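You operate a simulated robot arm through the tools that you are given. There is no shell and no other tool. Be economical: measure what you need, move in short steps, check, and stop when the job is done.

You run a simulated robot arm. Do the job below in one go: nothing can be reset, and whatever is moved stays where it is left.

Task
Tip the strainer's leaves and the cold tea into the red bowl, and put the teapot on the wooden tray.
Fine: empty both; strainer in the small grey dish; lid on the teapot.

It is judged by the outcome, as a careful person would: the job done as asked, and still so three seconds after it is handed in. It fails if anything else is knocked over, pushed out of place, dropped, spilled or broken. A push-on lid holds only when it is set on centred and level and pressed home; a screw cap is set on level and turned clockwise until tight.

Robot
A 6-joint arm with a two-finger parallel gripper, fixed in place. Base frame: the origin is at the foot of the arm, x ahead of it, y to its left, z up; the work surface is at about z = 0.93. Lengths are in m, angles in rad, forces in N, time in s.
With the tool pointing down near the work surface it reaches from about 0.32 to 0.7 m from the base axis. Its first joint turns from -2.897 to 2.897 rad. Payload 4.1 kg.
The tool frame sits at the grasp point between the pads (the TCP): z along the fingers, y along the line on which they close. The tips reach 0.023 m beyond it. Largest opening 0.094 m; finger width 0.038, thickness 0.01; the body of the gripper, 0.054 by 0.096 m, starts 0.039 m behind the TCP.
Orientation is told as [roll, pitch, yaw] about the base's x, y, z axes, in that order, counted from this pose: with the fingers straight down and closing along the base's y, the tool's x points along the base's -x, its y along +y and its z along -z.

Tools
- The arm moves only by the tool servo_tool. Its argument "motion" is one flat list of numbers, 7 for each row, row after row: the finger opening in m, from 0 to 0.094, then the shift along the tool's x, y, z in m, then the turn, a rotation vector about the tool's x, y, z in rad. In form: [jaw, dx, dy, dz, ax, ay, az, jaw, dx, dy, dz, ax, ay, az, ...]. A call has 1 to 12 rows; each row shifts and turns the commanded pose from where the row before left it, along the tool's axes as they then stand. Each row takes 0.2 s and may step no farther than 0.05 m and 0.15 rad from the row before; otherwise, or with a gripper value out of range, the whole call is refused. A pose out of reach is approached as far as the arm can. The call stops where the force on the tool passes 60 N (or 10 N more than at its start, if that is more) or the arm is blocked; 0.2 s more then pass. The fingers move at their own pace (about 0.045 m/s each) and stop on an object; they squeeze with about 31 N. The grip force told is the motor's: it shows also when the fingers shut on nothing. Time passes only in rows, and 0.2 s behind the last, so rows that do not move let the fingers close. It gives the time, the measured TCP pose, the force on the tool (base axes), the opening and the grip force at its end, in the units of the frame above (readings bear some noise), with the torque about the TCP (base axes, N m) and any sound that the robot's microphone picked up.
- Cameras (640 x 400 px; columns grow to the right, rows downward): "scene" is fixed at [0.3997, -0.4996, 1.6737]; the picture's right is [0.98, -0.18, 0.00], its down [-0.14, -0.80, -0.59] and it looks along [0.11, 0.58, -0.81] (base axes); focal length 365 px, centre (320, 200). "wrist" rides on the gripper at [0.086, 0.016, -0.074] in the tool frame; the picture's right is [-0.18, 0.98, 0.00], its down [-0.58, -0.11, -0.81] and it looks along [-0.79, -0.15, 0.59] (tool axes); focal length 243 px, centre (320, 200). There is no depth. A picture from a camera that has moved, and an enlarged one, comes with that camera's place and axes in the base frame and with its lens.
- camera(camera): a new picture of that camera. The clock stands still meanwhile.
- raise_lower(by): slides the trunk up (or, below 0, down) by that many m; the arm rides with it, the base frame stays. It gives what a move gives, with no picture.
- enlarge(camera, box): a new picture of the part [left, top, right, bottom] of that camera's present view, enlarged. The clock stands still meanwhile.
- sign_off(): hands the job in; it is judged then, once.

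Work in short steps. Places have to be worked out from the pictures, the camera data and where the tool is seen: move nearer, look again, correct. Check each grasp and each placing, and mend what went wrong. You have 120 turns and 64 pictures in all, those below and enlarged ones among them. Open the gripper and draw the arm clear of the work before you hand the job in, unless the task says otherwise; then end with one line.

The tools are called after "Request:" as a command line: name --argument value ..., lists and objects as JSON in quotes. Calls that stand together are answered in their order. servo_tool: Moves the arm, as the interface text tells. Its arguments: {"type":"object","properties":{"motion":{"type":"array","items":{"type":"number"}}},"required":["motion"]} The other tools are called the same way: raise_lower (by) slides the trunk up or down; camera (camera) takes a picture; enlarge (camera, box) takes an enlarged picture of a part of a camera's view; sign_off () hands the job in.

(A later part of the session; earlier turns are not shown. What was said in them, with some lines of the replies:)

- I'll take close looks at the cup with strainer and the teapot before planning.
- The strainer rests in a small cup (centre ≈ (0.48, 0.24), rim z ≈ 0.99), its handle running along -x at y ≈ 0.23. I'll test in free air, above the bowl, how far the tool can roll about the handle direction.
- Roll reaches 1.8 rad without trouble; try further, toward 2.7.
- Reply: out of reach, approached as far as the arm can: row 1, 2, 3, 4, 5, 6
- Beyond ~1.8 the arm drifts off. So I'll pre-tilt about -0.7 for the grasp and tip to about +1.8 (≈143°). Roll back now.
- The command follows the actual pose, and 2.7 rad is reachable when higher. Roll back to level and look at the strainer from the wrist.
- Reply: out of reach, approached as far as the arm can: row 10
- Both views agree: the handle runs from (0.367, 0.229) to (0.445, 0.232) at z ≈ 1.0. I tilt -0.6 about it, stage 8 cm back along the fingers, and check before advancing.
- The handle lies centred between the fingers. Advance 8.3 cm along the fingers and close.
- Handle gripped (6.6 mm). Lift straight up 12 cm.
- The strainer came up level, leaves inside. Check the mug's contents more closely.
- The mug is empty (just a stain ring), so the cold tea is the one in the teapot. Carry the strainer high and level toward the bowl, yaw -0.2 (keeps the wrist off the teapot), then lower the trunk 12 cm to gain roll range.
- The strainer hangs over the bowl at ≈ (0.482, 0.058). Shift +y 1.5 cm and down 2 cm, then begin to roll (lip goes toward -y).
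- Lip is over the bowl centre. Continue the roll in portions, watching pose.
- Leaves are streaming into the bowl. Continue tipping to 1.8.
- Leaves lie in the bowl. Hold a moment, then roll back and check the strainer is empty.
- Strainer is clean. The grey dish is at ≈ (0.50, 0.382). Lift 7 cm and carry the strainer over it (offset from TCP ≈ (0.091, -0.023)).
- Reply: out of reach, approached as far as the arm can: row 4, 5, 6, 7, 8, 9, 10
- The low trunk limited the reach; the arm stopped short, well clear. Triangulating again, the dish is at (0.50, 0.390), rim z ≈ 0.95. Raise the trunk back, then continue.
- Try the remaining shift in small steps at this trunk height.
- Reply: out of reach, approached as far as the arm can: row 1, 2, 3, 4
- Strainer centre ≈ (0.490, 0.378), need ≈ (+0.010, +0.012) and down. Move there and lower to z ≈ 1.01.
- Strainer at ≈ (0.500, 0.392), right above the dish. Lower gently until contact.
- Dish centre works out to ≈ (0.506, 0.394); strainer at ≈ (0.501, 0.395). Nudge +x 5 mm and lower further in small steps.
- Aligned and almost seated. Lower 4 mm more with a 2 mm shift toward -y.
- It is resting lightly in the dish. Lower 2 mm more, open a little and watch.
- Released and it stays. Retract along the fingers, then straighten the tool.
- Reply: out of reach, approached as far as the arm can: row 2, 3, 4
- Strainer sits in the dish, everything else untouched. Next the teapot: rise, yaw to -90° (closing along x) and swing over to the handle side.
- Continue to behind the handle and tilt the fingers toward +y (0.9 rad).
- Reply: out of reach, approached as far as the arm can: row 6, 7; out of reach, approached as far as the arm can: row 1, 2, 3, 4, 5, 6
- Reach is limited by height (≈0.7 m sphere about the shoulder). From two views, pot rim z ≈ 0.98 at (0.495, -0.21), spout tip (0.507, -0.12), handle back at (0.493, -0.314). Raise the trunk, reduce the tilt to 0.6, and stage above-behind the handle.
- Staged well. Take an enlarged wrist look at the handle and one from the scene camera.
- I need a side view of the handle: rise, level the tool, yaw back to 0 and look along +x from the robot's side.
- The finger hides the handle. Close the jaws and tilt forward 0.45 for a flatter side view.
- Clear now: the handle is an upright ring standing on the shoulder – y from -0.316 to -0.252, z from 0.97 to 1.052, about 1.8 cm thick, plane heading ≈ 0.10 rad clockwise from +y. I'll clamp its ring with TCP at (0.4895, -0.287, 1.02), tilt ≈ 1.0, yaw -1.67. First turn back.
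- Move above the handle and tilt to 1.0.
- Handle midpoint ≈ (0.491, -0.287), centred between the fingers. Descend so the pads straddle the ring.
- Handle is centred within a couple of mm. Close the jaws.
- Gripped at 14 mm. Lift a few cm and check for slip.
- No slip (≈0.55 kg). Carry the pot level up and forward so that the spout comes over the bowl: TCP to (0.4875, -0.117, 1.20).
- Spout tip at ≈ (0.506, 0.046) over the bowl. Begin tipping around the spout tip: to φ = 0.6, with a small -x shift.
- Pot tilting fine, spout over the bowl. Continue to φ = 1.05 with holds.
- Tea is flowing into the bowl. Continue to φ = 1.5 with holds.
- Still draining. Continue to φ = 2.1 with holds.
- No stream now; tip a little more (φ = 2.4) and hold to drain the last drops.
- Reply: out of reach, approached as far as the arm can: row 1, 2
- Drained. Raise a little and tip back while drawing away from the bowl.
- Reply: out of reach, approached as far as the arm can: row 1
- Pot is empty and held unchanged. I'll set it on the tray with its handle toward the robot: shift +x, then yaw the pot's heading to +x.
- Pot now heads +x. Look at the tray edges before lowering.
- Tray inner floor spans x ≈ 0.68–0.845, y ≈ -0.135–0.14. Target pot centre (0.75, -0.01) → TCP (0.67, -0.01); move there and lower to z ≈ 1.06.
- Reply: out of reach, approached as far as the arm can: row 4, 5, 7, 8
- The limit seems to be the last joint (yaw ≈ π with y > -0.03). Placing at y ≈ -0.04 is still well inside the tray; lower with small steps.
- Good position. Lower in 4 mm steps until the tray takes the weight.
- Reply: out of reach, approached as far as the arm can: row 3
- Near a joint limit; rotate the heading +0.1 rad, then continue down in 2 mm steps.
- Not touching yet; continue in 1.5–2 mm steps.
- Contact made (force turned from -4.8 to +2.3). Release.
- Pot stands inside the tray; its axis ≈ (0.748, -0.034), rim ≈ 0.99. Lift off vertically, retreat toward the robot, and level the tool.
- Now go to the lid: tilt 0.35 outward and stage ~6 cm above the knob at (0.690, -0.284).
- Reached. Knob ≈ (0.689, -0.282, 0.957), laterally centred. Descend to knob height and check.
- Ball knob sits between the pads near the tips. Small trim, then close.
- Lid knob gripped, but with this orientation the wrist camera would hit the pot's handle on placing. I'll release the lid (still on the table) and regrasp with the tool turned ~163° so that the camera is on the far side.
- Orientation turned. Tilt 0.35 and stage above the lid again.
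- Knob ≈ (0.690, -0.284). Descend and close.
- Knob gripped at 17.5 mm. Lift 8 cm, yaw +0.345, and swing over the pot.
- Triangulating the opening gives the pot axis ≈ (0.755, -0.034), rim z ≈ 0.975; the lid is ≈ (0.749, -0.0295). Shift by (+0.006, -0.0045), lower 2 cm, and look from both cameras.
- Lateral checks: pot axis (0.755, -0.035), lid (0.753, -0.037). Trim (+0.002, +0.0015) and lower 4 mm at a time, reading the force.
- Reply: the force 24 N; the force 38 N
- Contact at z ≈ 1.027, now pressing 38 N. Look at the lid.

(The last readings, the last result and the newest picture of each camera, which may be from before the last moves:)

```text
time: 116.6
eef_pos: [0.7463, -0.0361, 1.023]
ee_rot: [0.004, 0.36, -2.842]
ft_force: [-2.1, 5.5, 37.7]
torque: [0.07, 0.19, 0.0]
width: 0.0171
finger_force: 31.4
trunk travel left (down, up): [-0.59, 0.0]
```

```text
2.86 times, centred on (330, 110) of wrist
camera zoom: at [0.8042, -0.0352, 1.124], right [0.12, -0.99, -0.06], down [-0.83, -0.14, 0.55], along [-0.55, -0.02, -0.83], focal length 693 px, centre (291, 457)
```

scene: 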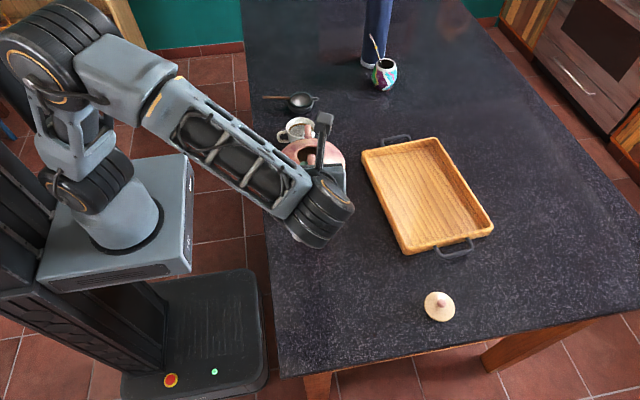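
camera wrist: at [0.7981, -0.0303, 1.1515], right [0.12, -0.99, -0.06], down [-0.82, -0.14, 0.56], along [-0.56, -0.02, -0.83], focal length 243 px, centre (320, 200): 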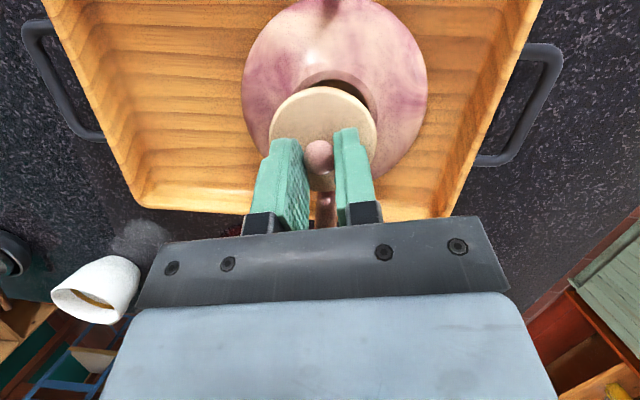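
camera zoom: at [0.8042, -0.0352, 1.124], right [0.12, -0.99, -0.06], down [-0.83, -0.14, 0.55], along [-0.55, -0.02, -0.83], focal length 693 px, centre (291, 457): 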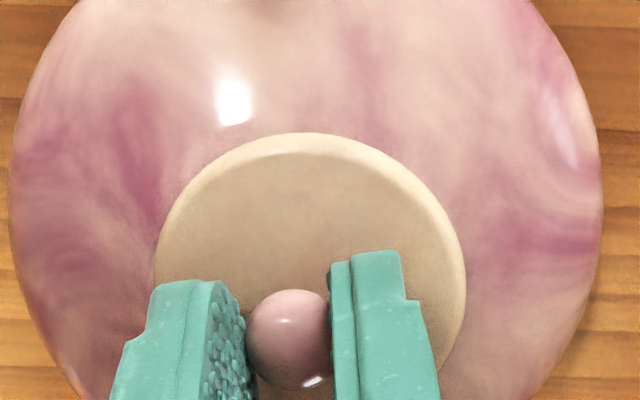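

The lid sits ~2 mm too far toward -y (reaction force +y agrees) and slightly tilted. Ease up, shift +y 2.5 mm, and lower again to light contact.

Request:
servo_tool --motion '[0, 0.0021, 0, -0.0056, 0, 0, 0, 0, 0.0014, 0, -0.0038, 0, 0, 0, 0, 0.0007, -0.0024, 0.0002, 0, 0, 0, 0, -0.0007, 0, 0.0019, 0, 0, 0]'

Request:
servo_tool --motion '[0, -0.0007, 0, 0.0019, 0, 0, 0, 0, -0.0007, 0, 0.0019, 0, 0, 0]'

Request:
servo_tool --motion '[0, -0.0007, 0, 0.0019, 0, 0, 0, 0, 0, 0, 0, 0, 0, 0]'

```text
time: 117.6
eef_pos: [0.7466, -0.0369, 1.0254]
ee_rot: [0.002, 0.35, -2.844]
ft_force: [-0.8, -2.6, 13.3]
torque: [-0.09, -0.33, -0.06]
width: 0.017
finger_force: 30.7
trunk travel left (down, up): [-0.59, 0.0]
```

```text
time: 118.2
eef_pos: [0.7481, -0.0362, 1.0244]
ee_rot: [0.003, 0.359, -2.843]
ft_force: [-1.7, -6.3, 28.4]
torque: [-0.09, -0.11, 0.13]
width: 0.0171
finger_force: 30.8
trunk travel left (down, up): [-0.59, 0.0]
```

```text
time: 118.8
eef_pos: [0.7464, -0.0354, 1.023]
ee_rot: [0.004, 0.362, -2.845]
ft_force: [-0.9, -5.8, 34.4]
torque: [-0.04, 0.41, 0.15]
width: 0.0171
finger_force: 30.8
trunk travel left (down, up): [-0.59, 0.0]
```

Lateral force flipped to -6 N without the lid moving, so its plug is captured in the opening – centre lies between. Back half-way, ease, and release the lid.

Request:
servo_tool --motion '[0, 0.0014, 0.0012, -0.0038, 0, 0, 0, 0, 0, 0, 0, 0, 0, 0]'

Request:
servo_tool --motion '[0.025, 0, 0, 0, 0, 0, 0, 0.045, 0, 0, 0, 0, 0, 0, 0.045, 0, 0, 0, 0, 0, 0]'

Request:
enlarge --camera "wrist" --box '[220, 40, 440, 180]'

```text
time: 119.4
eef_pos: [0.747, -0.0351, 1.0234]
ee_rot: [0.002, 0.353, -2.842]
ft_force: [0.0, -1.1, 22.1]
torque: [-0.04, -0.6, -0.01]
width: 0.0173
finger_force: 30.9
trunk travel left (down, up): [-0.59, 0.0]
```

```text
time: 120.2
eef_pos: [0.7461, -0.035, 1.0219]
ee_rot: [0.001, 0.351, -2.843]
ft_force: [-4.2, -0.2, 21.4]
torque: [-0.13, 1.27, -0.08]
width: 0.0453
finger_force: 0.0
trunk travel left (down, up): [-0.59, 0.0]
```

```text
2.86 times, centred on (330, 110) of wrist
camera zoom: at [0.8045, -0.0341, 1.1222], right [0.12, -0.99, -0.06], down [-0.82, -0.14, 0.56], along [-0.56, -0.02, -0.83], focal length 693 px, centre (291, 457)
```

zoom: 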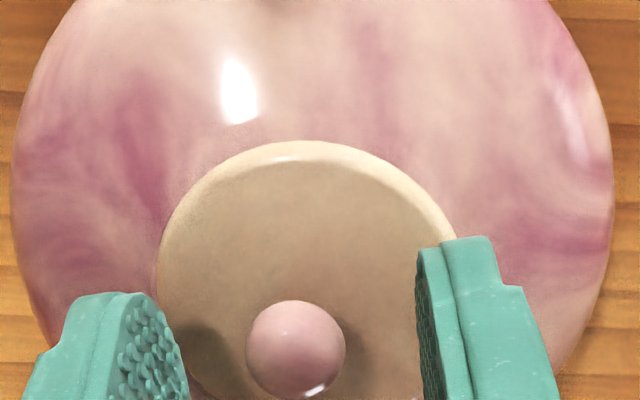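

Lid is released and sits centred, but a 21 N reaction ~5 cm inboard means the gripper body was resting on the handle ring. Lift clear at once, then close the fingers to press on the knob from above (higher, so the body clears the handle).

Request:
servo_tool --motion '[0.05, 0.0069, 0, -0.0188, 0, 0, 0, 0.05, 0.0069, 0, -0.0188, 0, 0, 0, 0.0, 0, 0, 0, 0, 0, 0, 0.0, 0, 0, 0, 0, 0, 0, 0.0, 0, 0, 0, 0, 0, 0]'

Request:
enlarge --camera "wrist" --box '[200, 30, 480, 210]'

```text
time: 121.4
eef_pos: [0.7485, -0.0356, 1.0597]
ee_rot: [0.001, 0.352, -2.843]
ft_force: [-0.3, 1.1, -0.3]
torque: [0.0, 0.01, 0.01]
width: 0.0001
finger_force: 22.1
trunk travel left (down, up): [-0.59, 0.0]
```

```text
2.22 times, centred on (340, 120) of wrist
camera zoom: at [0.8064, -0.0349, 1.1609], right [0.12, -0.99, -0.06], down [-0.82, -0.14, 0.56], along [-0.56, -0.02, -0.83], focal length 539 px, centre (276, 378)
```

zoom: 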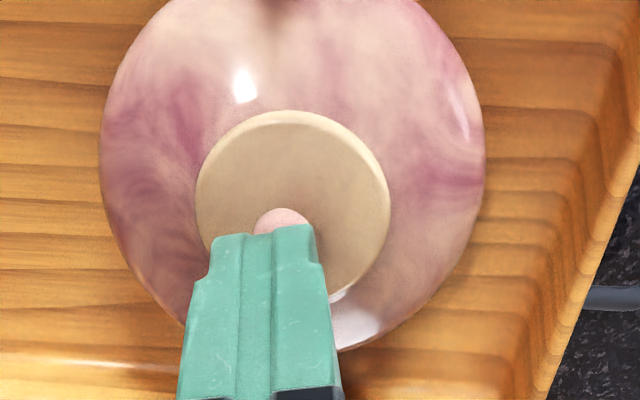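

Lid sits centred (within ~1 mm) and free. Lower the closed fingertips onto the knob.

Request:
servo_tool --motion '[0, -0.0039, 0.0006, -0.0014, 0, 0, 0, 0, -0.0014, 0, 0.0038, 0, 0, 0, 0, -0.0014, 0, 0.0038, 0, 0, 0, 0, -0.0014, 0, 0.0038, 0, 0, 0]'

Request:
servo_tool --motion '[0, -0.0014, 0, 0.0038, 0, 0, 0, 0, -0.0007, 0, 0.0019, 0, 0, 0]'

Request:
servo_tool --motion '[0, -0.0007, 0, 0.0019, 0, 0, 0, 0, -0.0007, 0, 0.0019, 0, 0, 0]'

```text
time: 122.4
eef_pos: [0.7448, -0.0372, 1.0488]
ee_rot: [-0.002, 0.349, -2.844]
ft_force: [-0.7, 0.4, 0.3]
torque: [0.0, 0.0, 0.01]
width: 0.0002
finger_force: 31.3
trunk travel left (down, up): [-0.59, 0.0]
```

```text
time: 123.0
eef_pos: [0.7448, -0.0379, 1.0444]
ee_rot: [-0.001, 0.35, -2.844]
ft_force: [0.0, 0.3, 0.7]
torque: [-0.01, 0.0, 0.01]
width: 0.0
finger_force: 30.9
trunk travel left (down, up): [-0.59, 0.0]
```

```text
time: 123.6
eef_pos: [0.7441, -0.0369, 1.0402]
ee_rot: [0.002, 0.35, -2.843]
ft_force: [-1.1, 0.0, 2.7]
torque: [-0.03, 0.04, 0.0]
width: 0.0001
finger_force: 31.6
trunk travel left (down, up): [-0.59, 0.0]
```

Contact with the knob begins at z ≈ 1.040 (as expected). Press on in small steps.

Request:
servo_tool --motion '[0, -0.0007, 0, 0.0019, 0, 0, 0, 0, -0.0007, 0, 0.0019, 0, 0, 0]'

Request:
servo_tool --motion '[0, -0.0007, 0, 0.0019, 0, 0, 0, 0, -0.0007, 0, 0.0019, 0, 0, 0]'

Request:
servo_tool --motion '[0, -0.0007, 0, 0.0019, 0, 0, 0, 0, 0, 0, 0, 0, 0, 0]'

```text
time: 124.2
eef_pos: [0.7442, -0.0371, 1.0394]
ee_rot: [0.006, 0.354, -2.844]
ft_force: [-0.6, -0.5, 17.2]
torque: [-0.01, 0.04, -0.05]
width: 0.0
finger_force: 31.5
trunk travel left (down, up): [-0.59, 0.0]
```

```text
time: 124.8
eef_pos: [0.7429, -0.0388, 1.0401]
ee_rot: [0.005, 0.361, -2.843]
ft_force: [0.2, 0.2, 33.7]
torque: [-0.01, 0.09, 0.04]
width: 0.0
finger_force: 30.6
trunk travel left (down, up): [-0.59, 0.0]
```

```text
time: 125.4
eef_pos: [0.7424, -0.0398, 1.0348]
ee_rot: [0.004, 0.359, -2.843]
ft_force: [-7.6, -0.4, 34.0]
torque: [0.11, 0.27, 0.01]
width: 0.0
finger_force: 30.9
trunk travel left (down, up): [-0.59, 0.0]
```

z dropped 5 mm at 34 N – either seated or slipped off the knob. Look.

Request:
enlarge --camera "wrist" --box '[200, 30, 480, 210]'

```text
2.22 times, centred on (340, 120) of wrist
camera zoom: at [0.8002, -0.0373, 1.1352], right [0.12, -0.99, -0.06], down [-0.82, -0.14, 0.55], along [-0.55, -0.02, -0.83], focal length 539 px, centre (276, 378)
```

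zoom: 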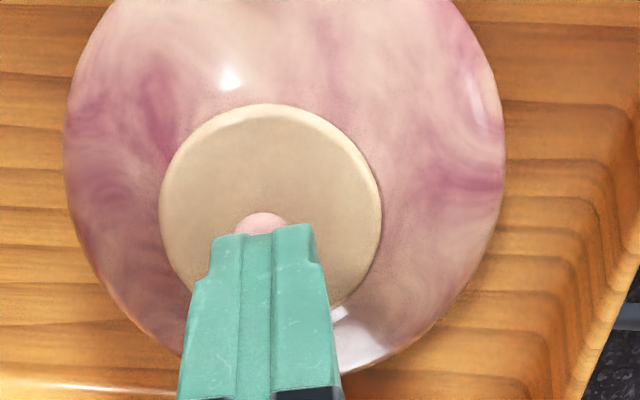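

Ambiguous. I'll lift and move the arm behind the pot (+y) so the scene camera can see the lid clearly.

Request:
servo_tool --motion '[0, 0.0069, 0, -0.0188, 0, 0, 0, 0, 0.0069, 0, -0.0188, 0, 0, 0, 0, -0.02, -0.03, -0.0073, 0, 0, 0, 0, -0.02, -0.035, -0.0073, 0, 0, 0, 0, 0, -0.035, 0, 0, 0, 0, 0, 0, -0.035, 0, 0, 0, 0]'

Request:
enlarge --camera "scene" --box '[380, 150, 470, 220]'

```text
time: 126.8
eef_pos: [0.6639, 0.0792, 1.0685]
ee_rot: [0.003, 0.35, -2.845]
ft_force: [-0.4, 0.9, 0.2]
torque: [0.0, 0.01, -0.01]
width: 0.0
finger_force: 31.1
trunk travel left (down, up): [-0.59, 0.0]
```

```text
5.71 times, centred on (425, 185) of scene
camera zoom: at [0.3997, -0.4996, 1.6737], right [0.98, -0.18, 0.0], down [-0.14, -0.8, -0.59], along [0.11, 0.58, -0.81], focal length 2086 px, centre (-280, 286)
```

zoom: 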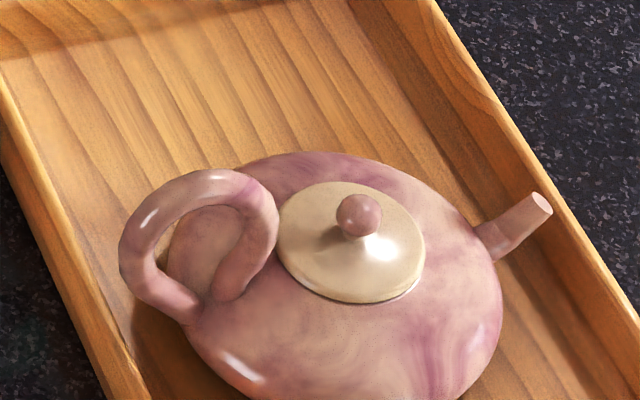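

The lid looks level and covering the mouth; I want to be sure it is home. Go back over the knob and press again, noting the contact height (1.040 before).

Request:
servo_tool --motion '[0, 0.0095, 0.0333, 0.0035, 0, 0, 0, 0, 0.0095, 0.0333, 0.0035, 0, 0, 0, 0, 0.0095, 0.0333, 0.0035, 0, 0, 0, 0, 0.0096, 0.0331, 0.0034, 0, 0, 0, 0, -0.0041, 0, 0.0113, 0, 0, 0, 0, -0.0034, 0, 0.0094, 0, 0, 0]'

Request:
servo_tool --motion '[0, -0.0014, 0, 0.0038, 0, 0, 0, 0, -0.0007, 0, 0.0019, 0, 0, 0]'

Request:
servo_tool --motion '[0, -0.0007, 0, 0.0019, 0, 0, 0, 0, 0, 0, 0, 0, 0, 0]'

```text
time: 128.2
eef_pos: [0.7411, -0.0369, 1.0457]
ee_rot: [-0.001, 0.348, -2.843]
ft_force: [0.6, 0.6, 0.6]
torque: [-0.01, 0.01, 0.0]
width: 0.0
finger_force: 30.8
trunk travel left (down, up): [-0.59, 0.0]
```

```text
time: 128.8
eef_pos: [0.7417, -0.0343, 1.0401]
ee_rot: [0.001, 0.35, -2.844]
ft_force: [-0.3, 0.0, -0.1]
torque: [0.01, 0.03, -0.01]
width: 0.0
finger_force: 31.2
trunk travel left (down, up): [-0.59, 0.0]
```

```text
time: 129.4
eef_pos: [0.7421, -0.0371, 1.0395]
ee_rot: [0.001, 0.351, -2.845]
ft_force: [0.0, -0.5, 0.1]
torque: [0.0, 0.01, 0.03]
width: 0.0
finger_force: 31.1
trunk travel left (down, up): [-0.59, 0.0]
```

No contact yet at 1.039 – lower than before. Continue.

Request:
servo_tool --motion '[0, -0.0007, 0, 0.0019, 0, 0, 0, 0, 0, 0, 0, 0, 0, 0]'

Request:
servo_tool --motion '[0, -0.0007, 0, 0.0019, 0, 0, 0, 0, 0, 0, 0, 0, 0, 0]'

Request:
servo_tool --motion '[0, -0.0007, 0, 0.0019, 0, 0, 0, 0, 0, 0, 0, 0, 0, 0]'

```text
time: 130.0
eef_pos: [0.7421, -0.0356, 1.0376]
ee_rot: [-0.001, 0.348, -2.844]
ft_force: [0.2, -0.4, -0.7]
torque: [-0.03, 0.01, 0.03]
width: 0.0001
finger_force: 30.7
trunk travel left (down, up): [-0.59, 0.0]
```

```text
time: 130.6
eef_pos: [0.7406, -0.0367, 1.0367]
ee_rot: [-0.001, 0.351, -2.844]
ft_force: [-0.7, -0.8, 2.4]
torque: [0.01, 0.01, -0.01]
width: 0.0001
finger_force: 30.9
trunk travel left (down, up): [-0.59, 0.0]
```

```text
time: 131.2
eef_pos: [0.7411, -0.0374, 1.035]
ee_rot: [0.002, 0.353, -2.842]
ft_force: [0.8, 0.6, 10.4]
torque: [0.05, -0.04, 0.01]
width: 0.0
finger_force: 30.7
trunk travel left (down, up): [-0.59, 0.0]
```

Contact is now at ≈1.036, 4 mm lower than before: the lid did go in. Press firmly once more to be sure it's home.

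Request:
servo_tool --motion '[0, -0.0007, 0, 0.0019, 0, 0, 0, 0, -0.0007, 0, 0.0019, 0, 0, 0]'

Request:
servo_tool --motion '[0, -0.0007, 0, 0.0019, 0, 0, 0, 0, -0.0004, 0, 0.001, 0, 0, 0, 0, 0, 0, 0, 0, 0, 0]'

```text
time: 131.8
eef_pos: [0.7407, -0.037, 1.0358]
ee_rot: [0.002, 0.357, -2.843]
ft_force: [-1.5, 1.1, 27.9]
torque: [0.06, 0.03, -0.02]
width: 0.0
finger_force: 30.9
trunk travel left (down, up): [-0.59, 0.0]
```

```text
time: 132.6
eef_pos: [0.741, -0.037, 1.0348]
ee_rot: [0.004, 0.364, -2.842]
ft_force: [-5.6, -0.6, 39.4]
torque: [0.02, 0.1, -0.03]
width: 0.0
finger_force: 31.0
trunk travel left (down, up): [-0.59, 0.0]
```

Stiff at 39 N with no further travel; one last step toward 50 N, then lift away.

Request:
servo_tool --motion '[0, -0.0007, 0, 0.0019, 0, 0, 0, 0, 0, 0, 0, 0, 0, 0]'

Request:
servo_tool --motion '[0, 0.0034, 0, -0.0094, 0, 0, 0, 0, 0.0069, 0, -0.0188, 0, 0, 0, 0, 0.0069, 0, -0.0188, 0, 0, 0, 0, -0.02, -0.03, -0.0073, 0, 0, 0, 0.02, -0.02, -0.035, -0.0073, 0, 0, 0, 0.04, 0, -0.035, 0, 0, 0, 0, 0.06, -0.01, -0.02, -0.02, 0, 0, 0, 0.06, -0.02, 0, -0.03, 0, 0, 0, 0.06, -0.03, 0, -0.03, 0, 0, 0]'

Request:
enlarge --camera "scene" --box '[380, 150, 470, 220]'

```text
time: 133.2
eef_pos: [0.7416, -0.0353, 1.0353]
ee_rot: [0.006, 0.365, -2.841]
ft_force: [-6.3, -1.2, 44.8]
torque: [0.05, 0.12, -0.02]
width: 0.0
finger_force: 31.0
trunk travel left (down, up): [-0.59, 0.0]
```

```text
time: 135.2
eef_pos: [0.5867, 0.0413, 1.1298]
ee_rot: [0.003, 0.35, -2.843]
ft_force: [-0.5, -0.9, 0.3]
torque: [0.03, 0.02, 0.03]
width: 0.0598
finger_force: 0.0
trunk travel left (down, up): [-0.59, 0.0]
```

```text
5.71 times, centred on (425, 185) of scene
camera zoom: at [0.3997, -0.4996, 1.6737], right [0.98, -0.18, 0.0], down [-0.14, -0.8, -0.59], along [0.11, 0.58, -0.81], focal length 2086 px, centre (-280, 286)
```

zoom: 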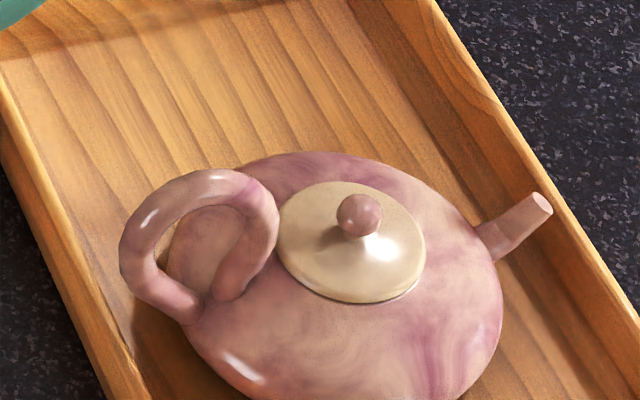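

Lid unchanged and flush after ~45 N. Draw the arm clear and take a final look.

Request:
servo_tool --motion '[0.06, -0.02, 0, -0.04, 0, 0, 0, 0.06, -0.02, 0, -0.04, 0, 0, 0, 0.06, -0.035, 0, -0.0128, 0, 0, 0, 0.06, -0.035, 0, -0.0128, 0, 0, 0]'

Request:
camera --camera "scene"

```text
time: 136.2
eef_pos: [0.4516, 0.0005, 1.1945]
ee_rot: [0.0, 0.35, -2.843]
ft_force: [0.9, 0.0, -0.9]
torque: [-0.03, -0.02, -0.02]
width: 0.0598
finger_force: 0.0
trunk travel left (down, up): [-0.59, 0.0]
```

```text
0 pictures are left
```

scene: 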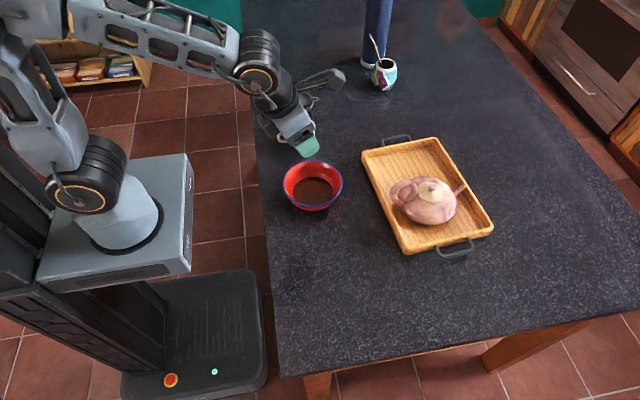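

All is in place: leaves and tea in the bowl, the lidded pot on the tray, strainer left in the dish, arm up and clear with the gripper open. Hand in.

Request:
sign_off

```text
The job is handed in.
```

The strainer's leaves and the cold tea are in the red bowl, the strainer is in the grey dish, and the teapot is on the wooden tray with its lid pressed on; I saw nothing else moved or spilled. In the last photo the arm blocked the dish and the mug, but both looked fine when I last saw them.
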